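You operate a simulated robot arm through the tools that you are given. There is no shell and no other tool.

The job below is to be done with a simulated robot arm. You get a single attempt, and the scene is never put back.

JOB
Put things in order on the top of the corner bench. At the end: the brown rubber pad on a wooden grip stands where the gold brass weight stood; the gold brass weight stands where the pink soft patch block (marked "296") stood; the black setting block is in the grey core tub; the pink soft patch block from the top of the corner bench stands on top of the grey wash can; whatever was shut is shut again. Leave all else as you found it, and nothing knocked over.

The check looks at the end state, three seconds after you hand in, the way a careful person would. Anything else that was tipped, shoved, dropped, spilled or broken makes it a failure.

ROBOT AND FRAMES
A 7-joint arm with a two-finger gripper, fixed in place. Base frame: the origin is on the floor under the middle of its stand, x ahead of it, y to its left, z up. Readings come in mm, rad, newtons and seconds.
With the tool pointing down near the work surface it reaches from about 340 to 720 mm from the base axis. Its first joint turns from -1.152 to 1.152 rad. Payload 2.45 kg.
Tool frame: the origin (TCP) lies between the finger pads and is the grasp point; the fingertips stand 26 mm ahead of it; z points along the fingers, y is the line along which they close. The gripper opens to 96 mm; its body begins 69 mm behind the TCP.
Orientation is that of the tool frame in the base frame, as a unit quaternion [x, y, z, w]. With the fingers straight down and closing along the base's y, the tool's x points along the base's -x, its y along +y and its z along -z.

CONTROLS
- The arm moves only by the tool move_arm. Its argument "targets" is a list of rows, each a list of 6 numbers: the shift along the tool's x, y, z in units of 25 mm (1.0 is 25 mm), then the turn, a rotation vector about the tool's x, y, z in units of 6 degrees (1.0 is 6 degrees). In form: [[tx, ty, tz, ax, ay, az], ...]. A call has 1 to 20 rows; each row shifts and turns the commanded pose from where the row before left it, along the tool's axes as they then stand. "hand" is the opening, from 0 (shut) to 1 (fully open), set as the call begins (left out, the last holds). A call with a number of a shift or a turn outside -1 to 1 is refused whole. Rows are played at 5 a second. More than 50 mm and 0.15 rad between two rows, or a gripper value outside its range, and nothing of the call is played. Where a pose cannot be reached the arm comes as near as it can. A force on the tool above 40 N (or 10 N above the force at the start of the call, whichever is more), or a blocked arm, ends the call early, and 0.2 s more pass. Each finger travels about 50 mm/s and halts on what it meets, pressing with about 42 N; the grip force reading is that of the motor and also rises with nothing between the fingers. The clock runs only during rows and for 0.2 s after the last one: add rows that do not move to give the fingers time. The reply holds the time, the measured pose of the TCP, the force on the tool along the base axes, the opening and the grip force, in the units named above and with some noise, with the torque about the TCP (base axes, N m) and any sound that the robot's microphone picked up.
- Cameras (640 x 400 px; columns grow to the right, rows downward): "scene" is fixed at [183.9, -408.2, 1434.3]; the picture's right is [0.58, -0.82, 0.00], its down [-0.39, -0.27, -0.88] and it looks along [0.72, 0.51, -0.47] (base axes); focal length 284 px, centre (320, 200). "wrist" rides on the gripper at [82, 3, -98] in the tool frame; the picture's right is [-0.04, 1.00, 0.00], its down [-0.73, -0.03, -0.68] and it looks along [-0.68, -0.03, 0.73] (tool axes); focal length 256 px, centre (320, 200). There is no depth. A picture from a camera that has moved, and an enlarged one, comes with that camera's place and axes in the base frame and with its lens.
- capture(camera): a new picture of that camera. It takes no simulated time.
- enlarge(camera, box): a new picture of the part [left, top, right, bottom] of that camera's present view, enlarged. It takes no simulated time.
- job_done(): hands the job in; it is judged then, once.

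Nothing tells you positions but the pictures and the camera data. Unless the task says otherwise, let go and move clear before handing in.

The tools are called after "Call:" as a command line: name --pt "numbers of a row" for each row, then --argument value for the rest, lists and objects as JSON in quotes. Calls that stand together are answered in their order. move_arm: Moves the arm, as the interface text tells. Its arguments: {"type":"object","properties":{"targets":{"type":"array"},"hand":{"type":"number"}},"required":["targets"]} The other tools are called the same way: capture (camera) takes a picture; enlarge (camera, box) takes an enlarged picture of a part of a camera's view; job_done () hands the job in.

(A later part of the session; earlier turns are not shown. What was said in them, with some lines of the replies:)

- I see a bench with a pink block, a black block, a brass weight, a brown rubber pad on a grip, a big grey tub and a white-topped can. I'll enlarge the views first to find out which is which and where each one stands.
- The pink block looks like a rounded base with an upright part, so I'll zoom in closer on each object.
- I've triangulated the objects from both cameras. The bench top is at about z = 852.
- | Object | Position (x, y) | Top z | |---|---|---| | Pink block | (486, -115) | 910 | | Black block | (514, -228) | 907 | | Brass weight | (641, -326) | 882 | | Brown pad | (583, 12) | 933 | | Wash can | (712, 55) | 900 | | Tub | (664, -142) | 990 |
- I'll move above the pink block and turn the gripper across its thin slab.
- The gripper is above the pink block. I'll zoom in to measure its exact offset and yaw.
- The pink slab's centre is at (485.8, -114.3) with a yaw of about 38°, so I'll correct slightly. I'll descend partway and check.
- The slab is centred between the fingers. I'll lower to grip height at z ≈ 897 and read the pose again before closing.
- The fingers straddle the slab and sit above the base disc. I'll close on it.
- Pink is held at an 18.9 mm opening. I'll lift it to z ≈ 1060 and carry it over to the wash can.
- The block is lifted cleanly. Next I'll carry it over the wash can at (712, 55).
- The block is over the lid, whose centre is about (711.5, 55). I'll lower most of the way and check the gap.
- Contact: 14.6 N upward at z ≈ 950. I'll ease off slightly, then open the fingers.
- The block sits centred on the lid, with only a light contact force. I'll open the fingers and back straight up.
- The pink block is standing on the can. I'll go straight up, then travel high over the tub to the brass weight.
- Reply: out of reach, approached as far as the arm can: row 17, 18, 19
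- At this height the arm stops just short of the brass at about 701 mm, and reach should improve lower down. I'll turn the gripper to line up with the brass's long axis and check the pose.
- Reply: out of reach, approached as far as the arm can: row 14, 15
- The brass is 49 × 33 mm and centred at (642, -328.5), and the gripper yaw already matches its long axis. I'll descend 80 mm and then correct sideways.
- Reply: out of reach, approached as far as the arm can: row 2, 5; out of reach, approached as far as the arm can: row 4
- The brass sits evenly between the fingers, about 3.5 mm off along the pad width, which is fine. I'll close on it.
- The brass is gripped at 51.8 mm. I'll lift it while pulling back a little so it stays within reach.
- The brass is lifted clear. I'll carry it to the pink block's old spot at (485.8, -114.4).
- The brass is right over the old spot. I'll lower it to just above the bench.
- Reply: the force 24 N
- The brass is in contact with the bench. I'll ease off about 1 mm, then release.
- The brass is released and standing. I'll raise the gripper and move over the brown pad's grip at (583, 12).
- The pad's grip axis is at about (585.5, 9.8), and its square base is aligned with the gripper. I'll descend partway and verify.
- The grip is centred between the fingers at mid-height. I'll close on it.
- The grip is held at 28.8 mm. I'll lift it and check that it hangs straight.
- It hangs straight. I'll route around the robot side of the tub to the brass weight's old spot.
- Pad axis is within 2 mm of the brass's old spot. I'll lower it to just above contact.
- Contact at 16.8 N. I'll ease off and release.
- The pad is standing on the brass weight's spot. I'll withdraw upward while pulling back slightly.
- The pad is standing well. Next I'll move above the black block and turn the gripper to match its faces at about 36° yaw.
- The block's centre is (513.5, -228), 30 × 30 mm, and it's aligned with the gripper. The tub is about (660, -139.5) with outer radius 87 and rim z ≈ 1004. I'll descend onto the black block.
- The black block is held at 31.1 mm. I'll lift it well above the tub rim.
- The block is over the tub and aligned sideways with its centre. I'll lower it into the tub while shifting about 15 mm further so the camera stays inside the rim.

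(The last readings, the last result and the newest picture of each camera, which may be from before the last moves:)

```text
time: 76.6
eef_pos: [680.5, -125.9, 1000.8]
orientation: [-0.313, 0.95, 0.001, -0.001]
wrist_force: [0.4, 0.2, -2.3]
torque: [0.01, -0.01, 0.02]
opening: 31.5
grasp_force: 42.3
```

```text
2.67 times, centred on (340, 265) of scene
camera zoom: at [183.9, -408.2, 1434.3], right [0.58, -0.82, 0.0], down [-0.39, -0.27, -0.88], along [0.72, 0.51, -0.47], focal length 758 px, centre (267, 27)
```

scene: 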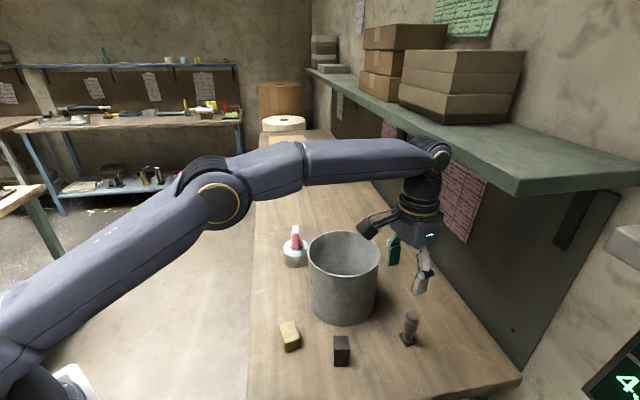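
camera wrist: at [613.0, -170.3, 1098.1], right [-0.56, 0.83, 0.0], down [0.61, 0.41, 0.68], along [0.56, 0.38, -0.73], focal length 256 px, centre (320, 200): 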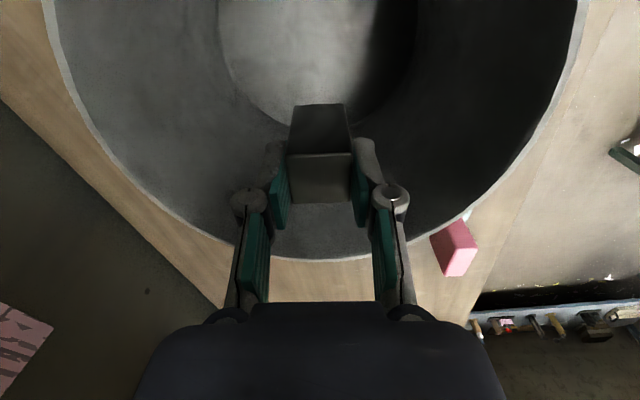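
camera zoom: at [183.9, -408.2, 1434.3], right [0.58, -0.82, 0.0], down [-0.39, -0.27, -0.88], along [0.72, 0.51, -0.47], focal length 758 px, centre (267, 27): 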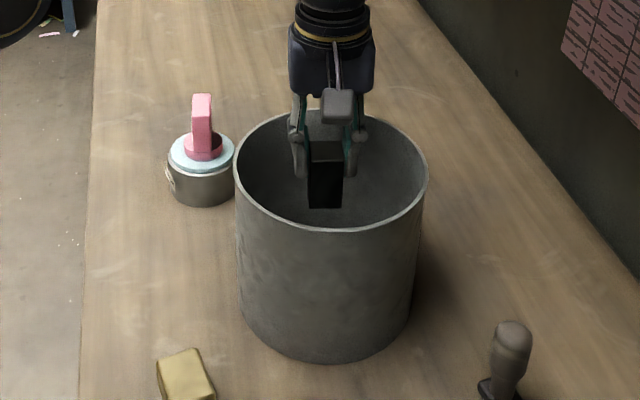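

Everything clears the rim. I'll continue down into the tub.

Call:
move_arm --pt "0 0 0.6 0 0 0" --pt "0 0 0.7 0 0 0" --pt "0 0 0.7 0 0 0" --pt "0 0 0.5 0 0 0" --pt "0 0 0.3 0 0 0" --pt "0 0 0 0 0 0"

Call:
capture --camera "wrist"

Call:
enlarge --camera "scene" --box '[290, 200, 400, 330]'

```text
time: 78.0
eef_pos: [679.4, -126.1, 931.7]
orientation: [-0.312, 0.95, 0.0, -0.001]
wrist_force: [-0.5, 0.8, -1.5]
torque: [0.01, 0.01, 0.02]
opening: 31.6
grasp_force: 41.7
```

```text
taken
camera wrist: at [612.3, -170.6, 1028.7], right [-0.56, 0.83, 0.0], down [0.61, 0.41, 0.68], along [0.56, 0.38, -0.73], focal length 256 px, centre (320, 200)
```

wrist: 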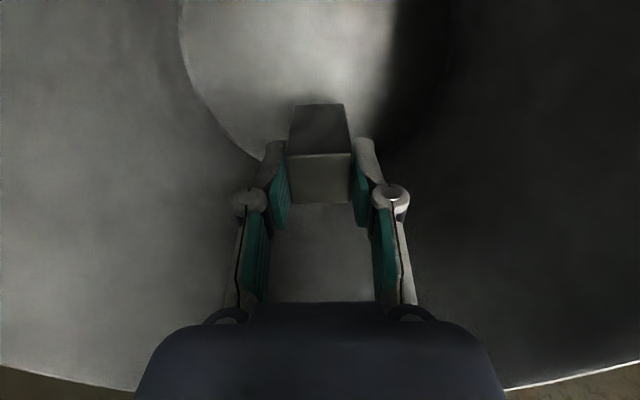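

```text
3.08 times, centred on (345, 265) of scene
camera zoom: at [183.9, -408.2, 1434.3], right [0.58, -0.82, 0.0], down [-0.39, -0.27, -0.88], along [0.72, 0.51, -0.47], focal length 874 px, centre (243, 0)
```

zoom: 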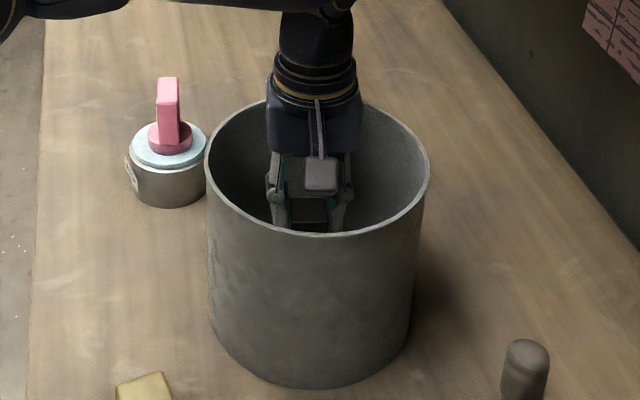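

Call:
move_arm --pt "0 0 0.1 0 0 0" --pt "0 0 0.1 0 0 0" --pt "0 0 0.08 0 0 0" --pt "0 0 0.08 0 0 0" --pt "0 0 0 0 0 0"

Call:
enlarge --camera "scene" --box '[290, 200, 400, 330]'

```text
time: 78.9
eef_pos: [683.9, -125.3, 929.9]
orientation: [-0.313, 0.95, -0.001, 0.007]
wrist_force: [-1.5, 0.2, 4.8]
torque: [0.21, -0.32, 0.06]
opening: 31.3
grasp_force: 41.9
stopped in row 4: the force on the tool passed its limit at 42 N (the readings are from after the stop); the commanded pose is now the measured one
```

```text
3.08 times, centred on (345, 265) of scene
camera zoom: at [183.7, -408.2, 1434.3], right [0.58, -0.82, 0.0], down [-0.39, -0.27, -0.88], along [0.72, 0.51, -0.47], focal length 874 px, centre (243, 0)
```

zoom: 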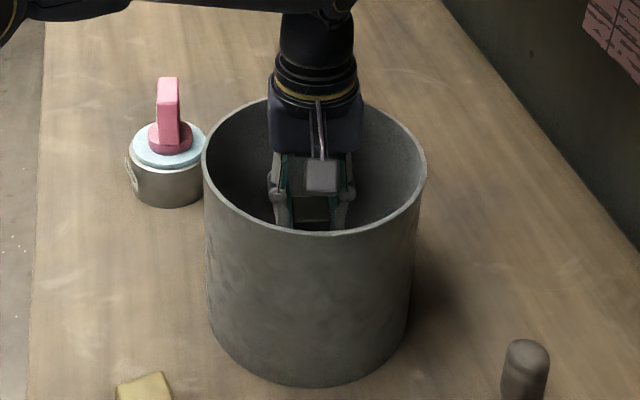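

The force limit tripped earlier than I expected, before the block should have reached the tub floor. I'll hold still and look at what is touching.

Call:
capture --camera "wrist"

Call:
enlarge --camera "scene" --box '[300, 190, 390, 270]'

Call:
capture --camera "scene"

```text
taken
camera wrist: at [614.6, -170.3, 1026.2], right [-0.56, 0.83, -0.01], down [0.6, 0.41, 0.69], along [0.57, 0.38, -0.72], focal length 256 px, centre (320, 200)
```

wrist: 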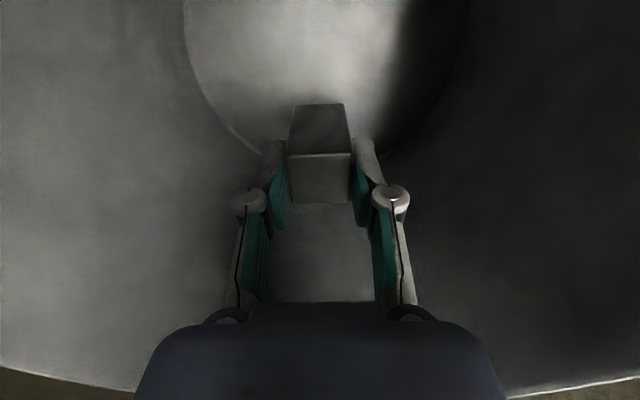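

```text
5.00 times, centred on (345, 230) of scene
camera zoom: at [183.7, -408.2, 1434.3], right [0.58, -0.82, 0.0], down [-0.39, -0.27, -0.88], along [0.72, 0.51, -0.47], focal length 1420 px, centre (195, 50)
```

zoom: 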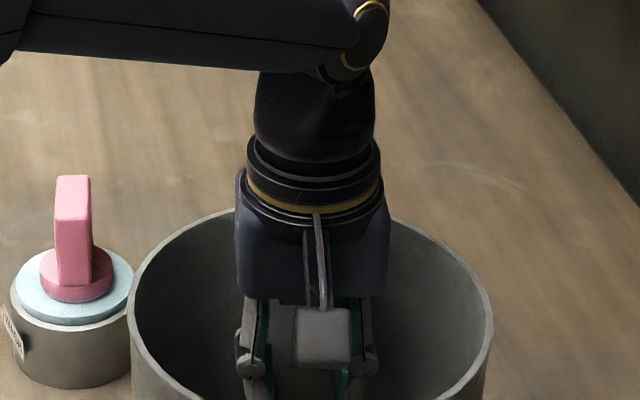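

```text
taken
```

scene: 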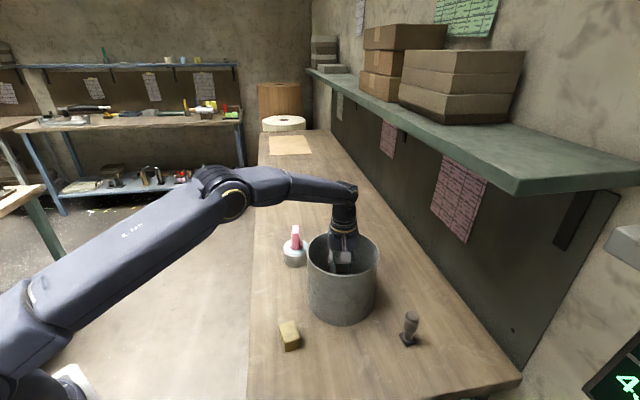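

The likely contact is the back of the gripper body on the tub's far rim, because the tool tilted that way. I'll back straight up gently and re-measure.

Call:
move_arm --pt "0 0 -0.1 0 0 0" --pt "0 0 -0.2 0 0 0" --pt "0 0 -0.4 0 0 0" --pt "0 0 -0.7 0 0 0" --pt "0 0 -0.7 0 0 0" --pt "0 0 -0.7 0 0 0" --pt "0 0 0 0 0 0"

Call:
capture --camera "wrist"

Call:
enlarge --camera "scene" --box '[270, 190, 410, 340]'

Call:
enlarge --camera "scene" --box '[290, 200, 400, 330]'

```text
time: 80.5
eef_pos: [682.4, -124.2, 997.9]
orientation: [-0.313, 0.95, -0.002, 0.006]
wrist_force: [0.7, -0.2, -1.9]
torque: [0.01, 0.03, 0.03]
opening: 31.3
grasp_force: 41.8
```

```text
taken
camera wrist: at [613.1, -170.3, 1095.9], right [-0.56, 0.83, -0.01], down [0.6, 0.41, 0.69], along [0.57, 0.38, -0.73], focal length 256 px, centre (320, 200)
```

wrist: 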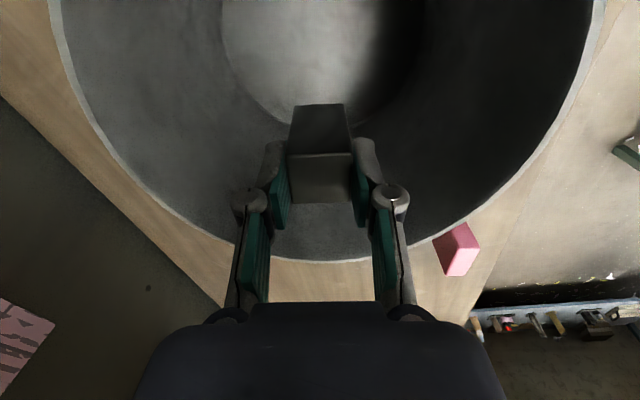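

```text
2.67 times, centred on (340, 265) of scene
camera zoom: at [183.9, -408.2, 1434.3], right [0.58, -0.82, 0.0], down [-0.39, -0.27, -0.88], along [0.72, 0.51, -0.47], focal length 758 px, centre (267, 27)
```

zoom: 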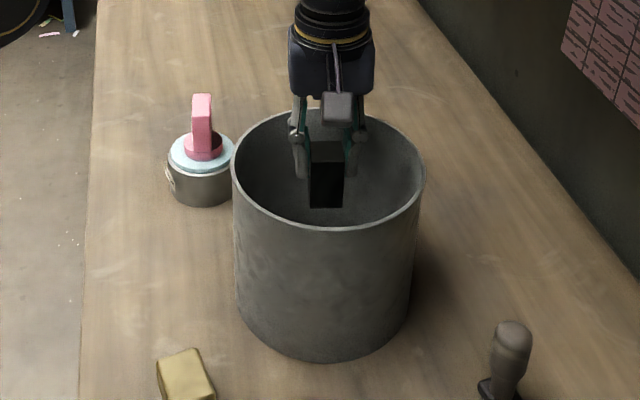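

```text
3.08 times, centred on (345, 265) of scene
camera zoom: at [183.9, -408.2, 1434.3], right [0.58, -0.82, 0.0], down [-0.39, -0.27, -0.88], along [0.72, 0.51, -0.47], focal length 874 px, centre (243, 0)
```

zoom: 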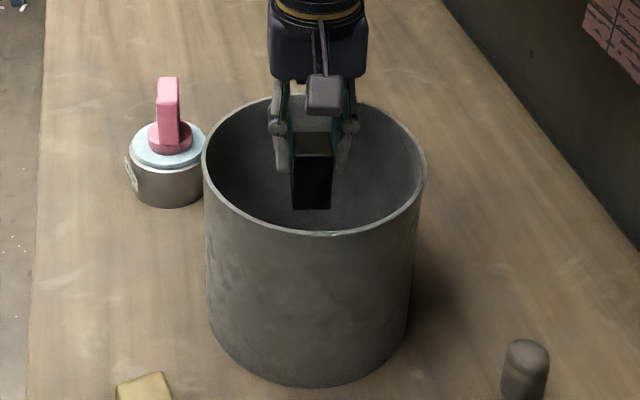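

The tub shifted only about 2 mm and still stands. I'll level the tool and move about 13 mm back toward the tub's centre so that both the gripper body and the camera clear the rim.

Call:
move_arm --pt "0 0 0 -0.073 0.097 0" --pt "0.26 0.07 0 0 0 0" --pt "0.26 0.07 0 0 0 0" --pt "0 0 0 0 0 0"

Call:
capture --camera "wrist"

Call:
enlarge --camera "scene" --box '[290, 180, 400, 290]'

```text
time: 81.5
eef_pos: [669.7, -130.6, 999.9]
orientation: [-0.313, 0.95, 0.001, 0.001]
wrist_force: [-0.8, -0.6, -1.1]
torque: [-0.04, 0.02, 0.01]
opening: 31.1
grasp_force: 41.8
```

```text
taken
camera wrist: at [602.6, -175.5, 1096.3], right [-0.56, 0.83, 0.0], down [0.61, 0.41, 0.68], along [0.56, 0.38, -0.73], focal length 256 px, centre (320, 200)
```

wrist: 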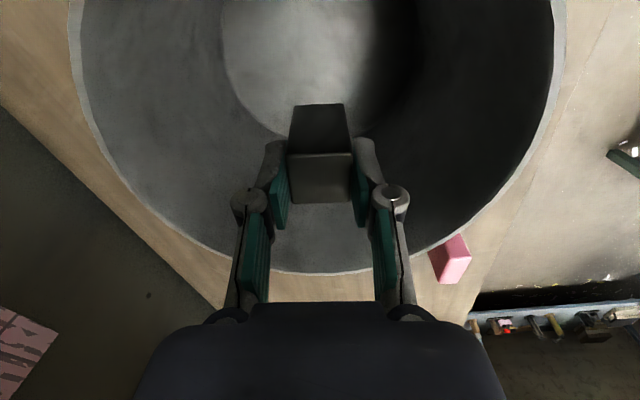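

```text
3.64 times, centred on (345, 235) of scene
camera zoom: at [183.9, -408.2, 1434.3], right [0.58, -0.82, 0.0], down [-0.39, -0.27, -0.88], along [0.72, 0.51, -0.47], focal length 1033 px, centre (229, 73)
```

zoom: 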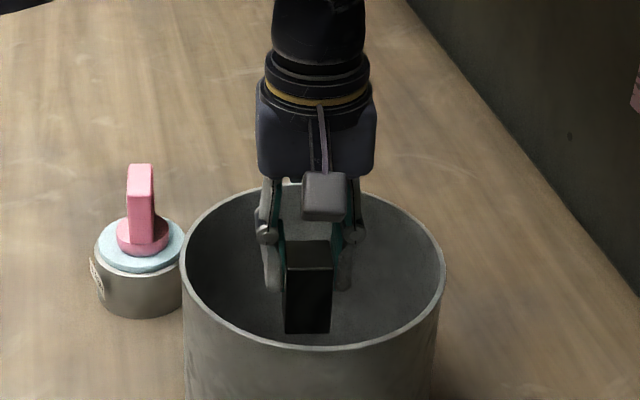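

The rim is closer to z = 1008, and the tool is now about 19 mm past the tub centre, which leaves about 10 mm of clearance on the far side. I'll descend again, more carefully at the end.

Call:
move_arm --pt "0 0 0.6 0 0 0" --pt "0 0 0.6 0 0 0" --pt "0 0 0.6 0 0 0" --pt "0 0 0.4 0 0 0" --pt "0 0 0.3 0 0 0" --pt "0 0 0.2 0 0 0" --pt "0 0 0 0 0 0"

Call:
capture --camera "wrist"

Call:
enlarge --camera "scene" --box '[300, 190, 390, 280]'

```text
time: 83.1
eef_pos: [669.9, -130.5, 931.5]
orientation: [-0.312, 0.95, 0.001, 0.001]
wrist_force: [0.9, -0.1, -1.3]
torque: [-0.02, -0.01, -0.02]
opening: 31.5
grasp_force: 42.1
```

```text
taken
camera wrist: at [601.1, -175.2, 1028.6], right [-0.56, 0.83, 0.0], down [0.61, 0.41, 0.68], along [0.56, 0.38, -0.73], focal length 256 px, centre (320, 200)
```

wrist: 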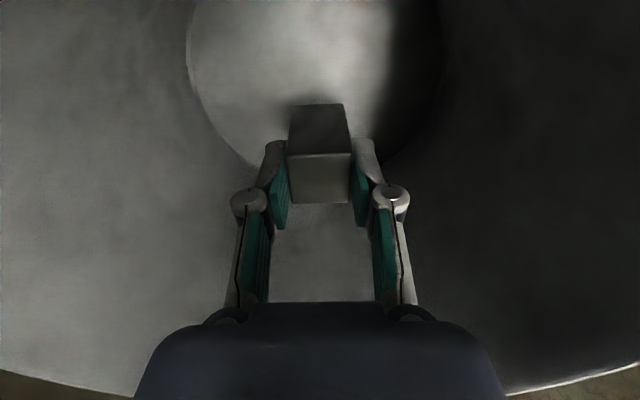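

```text
4.44 times, centred on (345, 235) of scene
camera zoom: at [183.9, -408.2, 1434.3], right [0.58, -0.82, 0.0], down [-0.39, -0.27, -0.88], along [0.72, 0.51, -0.47], focal length 1263 px, centre (209, 44)
```

zoom: 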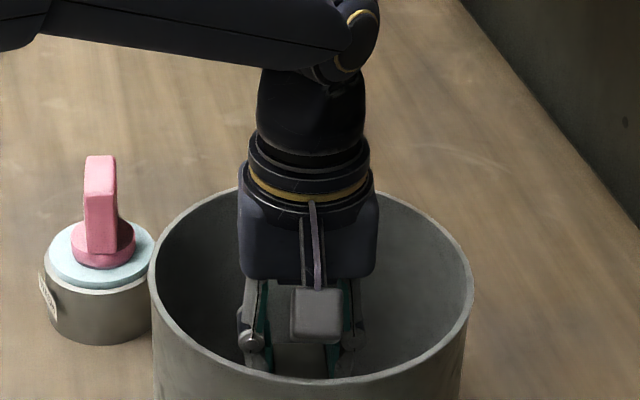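

Call:
move_arm --pt "0 0 0.06 0 0 0" --pt "0 0 0.06 0 0 0" --pt "0 0 0 0 0 0"

```text
time: 83.9
eef_pos: [667.8, -131.0, 928.3]
orientation: [-0.313, 0.95, 0.001, 0.001]
wrist_force: [0.3, 1.0, -1.8]
torque: [-0.01, 0.03, 0.01]
opening: 31.4
grasp_force: 42.5
```

Call:
move_arm --pt "0 0 0.06 0 0 0" --pt "0 0 0.06 0 0 0" --pt "0 0 0 0 0 0"

```text
time: 84.7
eef_pos: [669.1, -129.2, 925.6]
orientation: [-0.313, 0.95, 0.001, 0.001]
wrist_force: [-0.1, 0.0, -0.8]
torque: [-0.01, 0.04, 0.02]
opening: 31.6
grasp_force: 41.8
```

Call:
move_arm --pt "0 0 0.06 0 0 0" --pt "0 0 0.06 0 0 0" --pt "0 0 0 0 0 0"

Call:
enlarge --camera "scene" --box '[300, 200, 390, 290]'

Call:
capture --camera "wrist"

```text
time: 85.5
eef_pos: [669.6, -131.2, 922.5]
orientation: [-0.313, 0.95, 0.0, 0.001]
wrist_force: [-0.6, -0.7, -1.1]
torque: [-0.03, -0.01, 0.02]
opening: 31.4
grasp_force: 42.1
```

```text
4.44 times, centred on (345, 245) of scene
camera zoom: at [183.9, -408.2, 1434.3], right [0.58, -0.82, 0.0], down [-0.39, -0.27, -0.88], along [0.72, 0.51, -0.47], focal length 1263 px, centre (209, 0)
```

zoom: 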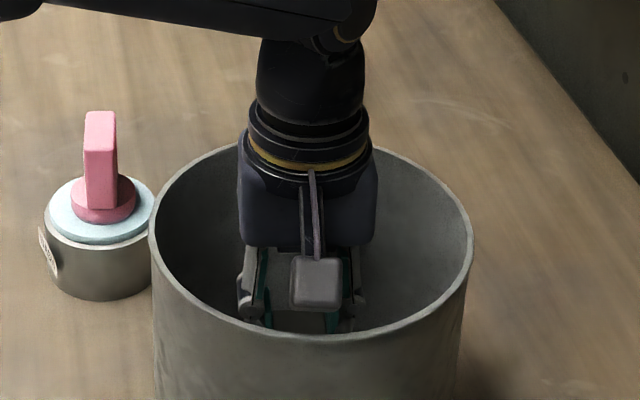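

```text
taken
camera wrist: at [601.8, -174.9, 1019.9], right [-0.56, 0.83, 0.0], down [0.61, 0.41, 0.68], along [0.56, 0.38, -0.73], focal length 256 px, centre (320, 200)
```

wrist: 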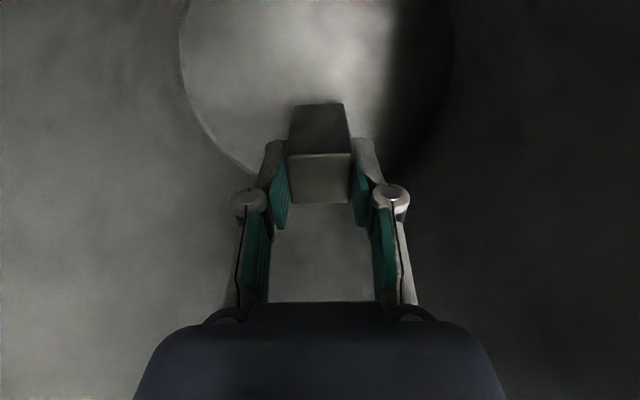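

No contact yet, and clearances look fine. I'll keep stepping down.

Call:
move_arm --pt "0 0 0.06 0 0 0" --pt "0 0 0.06 0 0 0" --pt "0 0 0 0 0 0"

Call:
move_arm --pt "0 0 0.05 0 0 0" --pt "0 0 0.05 0 0 0" --pt "0 0 0 0 0 0"

```text
time: 86.3
eef_pos: [670.1, -130.3, 919.4]
orientation: [-0.314, 0.95, 0.001, 0.001]
wrist_force: [0.0, -0.1, -1.0]
torque: [0.02, -0.02, -0.02]
opening: 31.7
grasp_force: 41.9
```

```text
time: 87.1
eef_pos: [669.6, -128.8, 916.9]
orientation: [-0.313, 0.95, 0.001, 0.001]
wrist_force: [-0.5, 0.5, -2.0]
torque: [-0.02, -0.01, -0.01]
opening: 31.0
grasp_force: 41.6
```

Call:
move_arm --pt "0 0 0.04 0 0 0" --pt "0 0 0.04 0 0 0" --pt "0 0 0 0 0 0"

Call:
capture --camera "wrist"

Call:
enlarge --camera "scene" --box '[300, 200, 390, 290]'

```text
time: 87.9
eef_pos: [670.2, -129.2, 915.9]
orientation: [-0.313, 0.95, 0.0, 0.0]
wrist_force: [0.0, 0.1, -2.3]
torque: [0.01, 0.0, 0.01]
opening: 31.3
grasp_force: 42.4
```

```text
taken
camera wrist: at [602.1, -174.7, 1012.8], right [-0.56, 0.83, 0.0], down [0.61, 0.41, 0.68], along [0.56, 0.38, -0.73], focal length 256 px, centre (320, 200)
```

wrist: 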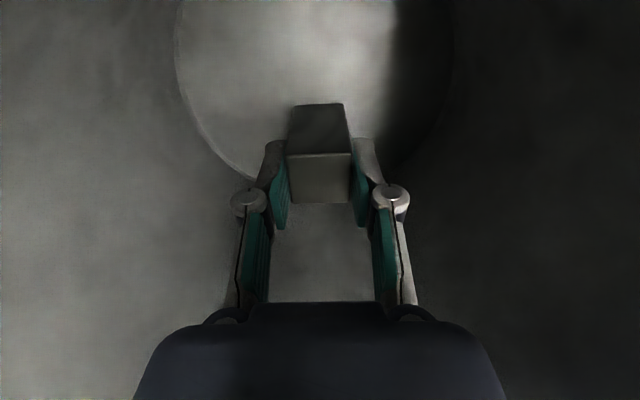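

```text
4.44 times, centred on (345, 245) of scene
camera zoom: at [183.9, -408.2, 1434.3], right [0.58, -0.82, 0.0], down [-0.39, -0.27, -0.88], along [0.72, 0.51, -0.47], focal length 1263 px, centre (209, 0)
```

zoom: 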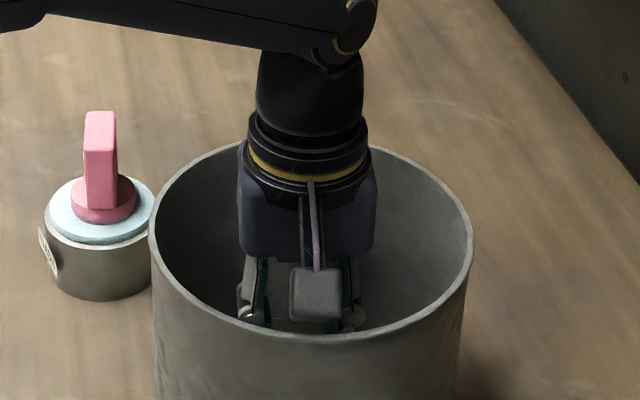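

Call:
move_arm --pt "0 0 0.04 0 0 0" --pt "0 0 0.04 0 0 0" --pt "0 0 0 0 0 0"

```text
time: 88.7
eef_pos: [671.5, -130.5, 913.5]
orientation: [-0.313, 0.95, -0.001, 0.001]
wrist_force: [-2.6, 2.0, 8.4]
torque: [-0.04, 0.32, -0.02]
opening: 31.4
grasp_force: 41.9
```

The block touched the tub floor at the expected height (z ≈ 913, about 10 N). I'll release it by opening modestly.

Call:
move_arm --pt "0 0 -0.02 0 0 0" --pt "0 0 0 0 0 0" --pt "0 0 0 0 0 0" --hand 0.48

Call:
capture --camera "wrist"

Call:
enlarge --camera "scene" --box '[300, 200, 390, 290]'

```text
time: 89.5
eef_pos: [669.9, -129.5, 913.2]
orientation: [-0.313, 0.95, 0.0, 0.001]
wrist_force: [-0.7, 0.0, 0.7]
torque: [0.03, 0.02, -0.01]
opening: 46.3
grasp_force: 0.0
```

```text
taken
camera wrist: at [602.3, -175.4, 1010.7], right [-0.56, 0.83, 0.0], down [0.61, 0.41, 0.68], along [0.56, 0.38, -0.73], focal length 256 px, centre (320, 200)
```

wrist: 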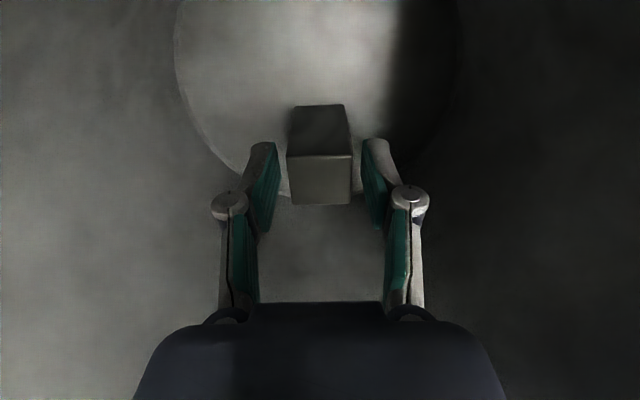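

```text
4.44 times, centred on (345, 245) of scene
camera zoom: at [183.9, -408.2, 1434.3], right [0.58, -0.82, 0.0], down [-0.39, -0.27, -0.88], along [0.72, 0.51, -0.47], focal length 1263 px, centre (209, 0)
```

zoom: 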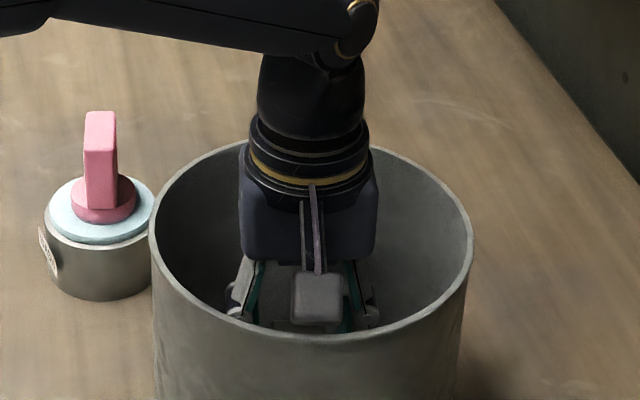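

The block stands upright on the tub floor. I'll withdraw straight up.

Call:
move_arm --pt "0 0 -0.2 0 0 0" --pt "0 0 -0.5 0 0 0" --pt "0 0 -0.8 0 0 0" --pt "0 0 -0.8 0 0 0" --pt "0 0 -0.8 0 0 0" --pt "0 0 -0.8 0 0 0" --pt "0 0 -0.8 0 0 0" --pt "0 0 -0.8 0 0 0" --pt "0 0 -0.8 0 0 0" --pt "0 0 0 0 0 0"

Call:
capture --camera "wrist"

Call:
capture --camera "scene"

```text
time: 91.7
eef_pos: [669.3, -131.3, 1071.9]
orientation: [-0.313, 0.95, 0.0, 0.001]
wrist_force: [-0.7, 0.2, 0.6]
torque: [0.01, 0.02, -0.03]
opening: 46.0
grasp_force: 0.0
```

```text
taken
camera wrist: at [601.4, -175.6, 1169.3], right [-0.56, 0.83, 0.0], down [0.61, 0.41, 0.68], along [0.56, 0.38, -0.73], focal length 256 px, centre (320, 200)
```

wrist: 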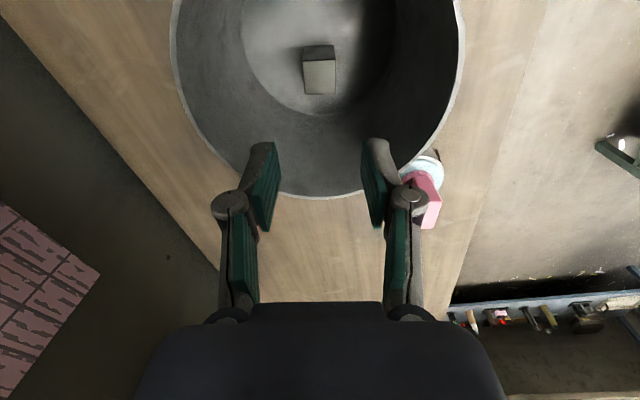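

```text
taken
```

scene: 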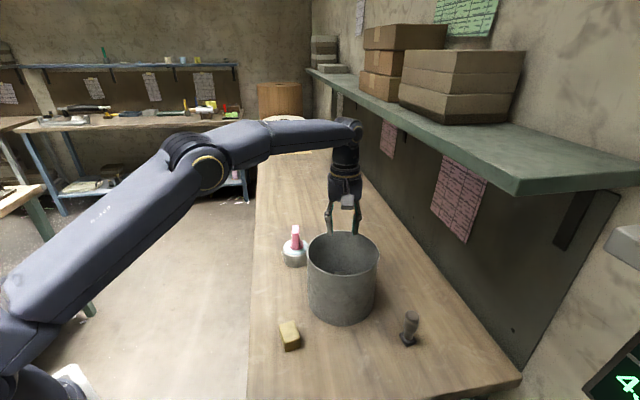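

The block stands in the tub. I'll retreat back and up to a clear pose for a final inspection.

Call:
move_arm --pt "0.3 0 -0.5 0 0 0" --pt "0.8 0.3 -0.6 0 0 0" --pt "0.8 0.3 -0.6 0 0 0" --pt "0.8 0.3 -0.6 0 0 0" --pt "0.8 0.3 -0.6 0 0 0" --pt "0.8 0.3 -0.6 0 0 0" --pt "0.8 0.3 -0.6 0 0 0" --pt "0.8 0.3 -0.6 0 0 0" --pt "0.8 0.3 -0.6 0 0 0" --pt "0.8 0.3 -0.6 0 0 0" --pt "0.8 0.3 -0.4 0 0 0" --pt "0 0 0 0 0 0"

Call:
capture --camera "wrist"

Call:
enlarge --camera "scene" --box '[240, 220, 440, 380]'

Call:
capture --camera "scene"

```text
time: 94.3
eef_pos: [458.1, -194.0, 1227.7]
orientation: [-0.313, 0.95, 0.0, 0.001]
wrist_force: [-0.2, 0.2, 0.6]
torque: [0.02, 0.02, 0.03]
opening: 46.1
grasp_force: 0.1
```

```text
taken
camera wrist: at [391.0, -238.7, 1325.3], right [-0.56, 0.83, 0.0], down [0.61, 0.41, 0.68], along [0.56, 0.38, -0.73], focal length 256 px, centre (320, 200)
```

wrist: 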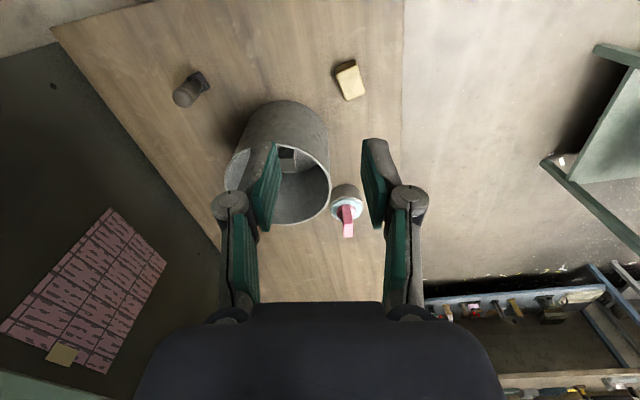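

```text
2.50 times, centred on (340, 300) of scene
camera zoom: at [183.8, -408.2, 1434.3], right [0.58, -0.82, 0.0], down [-0.39, -0.27, -0.88], along [0.72, 0.51, -0.47], focal length 710 px, centre (270, -50)
```

zoom: 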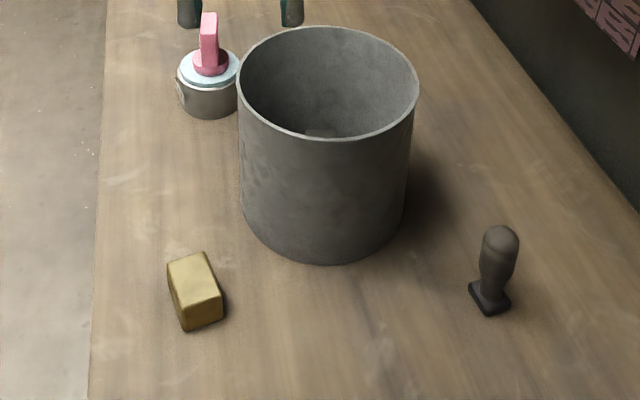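

```text
taken
```

scene: 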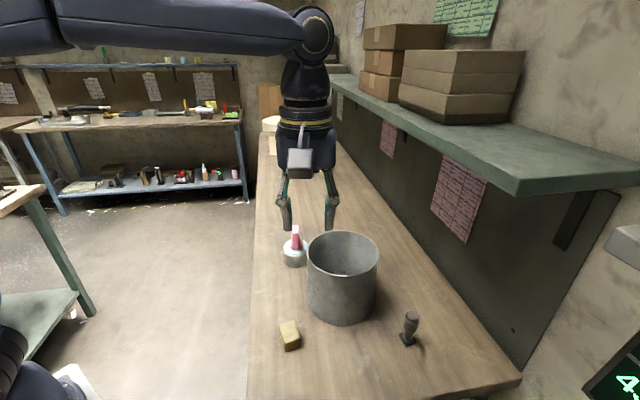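

Everything appears in place. One last close look at the can, tub and standing objects before handing in.

Call:
enlarge --camera "wrist" --box '[150, 40, 390, 250]'

Call:
enlarge --camera "scene" --box '[265, 215, 345, 275]'

```text
1.90 times, centred on (270, 145) of wrist
camera zoom: at [391.0, -238.7, 1325.3], right [-0.56, 0.83, 0.0], down [0.61, 0.41, 0.68], along [0.56, 0.38, -0.73], focal length 488 px, centre (415, 305)
```

zoom: 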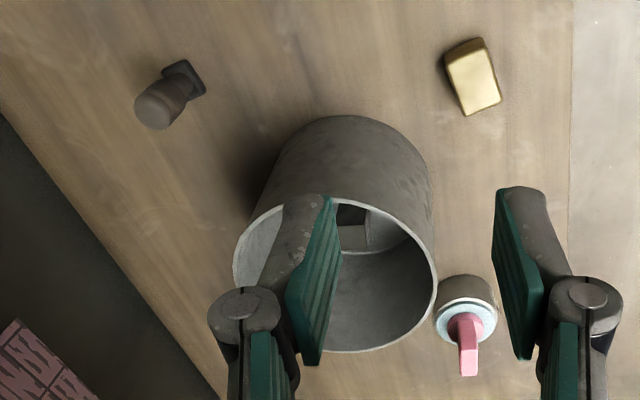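

```text
6.67 times, centred on (305, 245) of scene
camera zoom: at [183.8, -408.2, 1434.3], right [0.58, -0.82, 0.0], down [-0.39, -0.27, -0.88], along [0.72, 0.51, -0.47], focal length 1894 px, centre (420, -100)
```

zoom: 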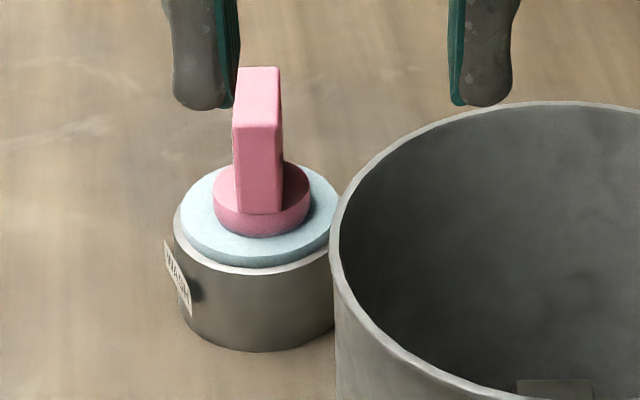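

The pink block stands centred on the closed wash can and the brass is on pink's old spot. The brown pad is on the brass's old spot, and the black block stands inside the tub. The tub sits about 2 mm from where it started, and nothing is knocked over. The gripper is empty and clear, so I'm handing in.

Call:
job_done

```text
The job is handed in.
```

I handed the job in with all four objects where you asked. The one thing I disturbed is the grey core tub, which now sits about 2 mm from where it started.

- **Brown rubber pad:** it stands where the gold brass weight stood.
- **Gold brass weight:** it stands where the pink block stood.
- **Black setting block:** it stands upright on the floor of the grey core tub.
- **Pink block "296":** it stands centred on the lid of the grey wash can, and the lid is still on.

**Tub contact:** on my first try at lowering the black block, the gripper body pressed on the tub's rim and the arm stopped at its force limit (42 N). I backed out, re-centred and lowered it again without touching the rim. I left the tub there, because pushing it back risked moving it more.

In the last pictures nothing was knocked over, and the gripper was empty and clear.
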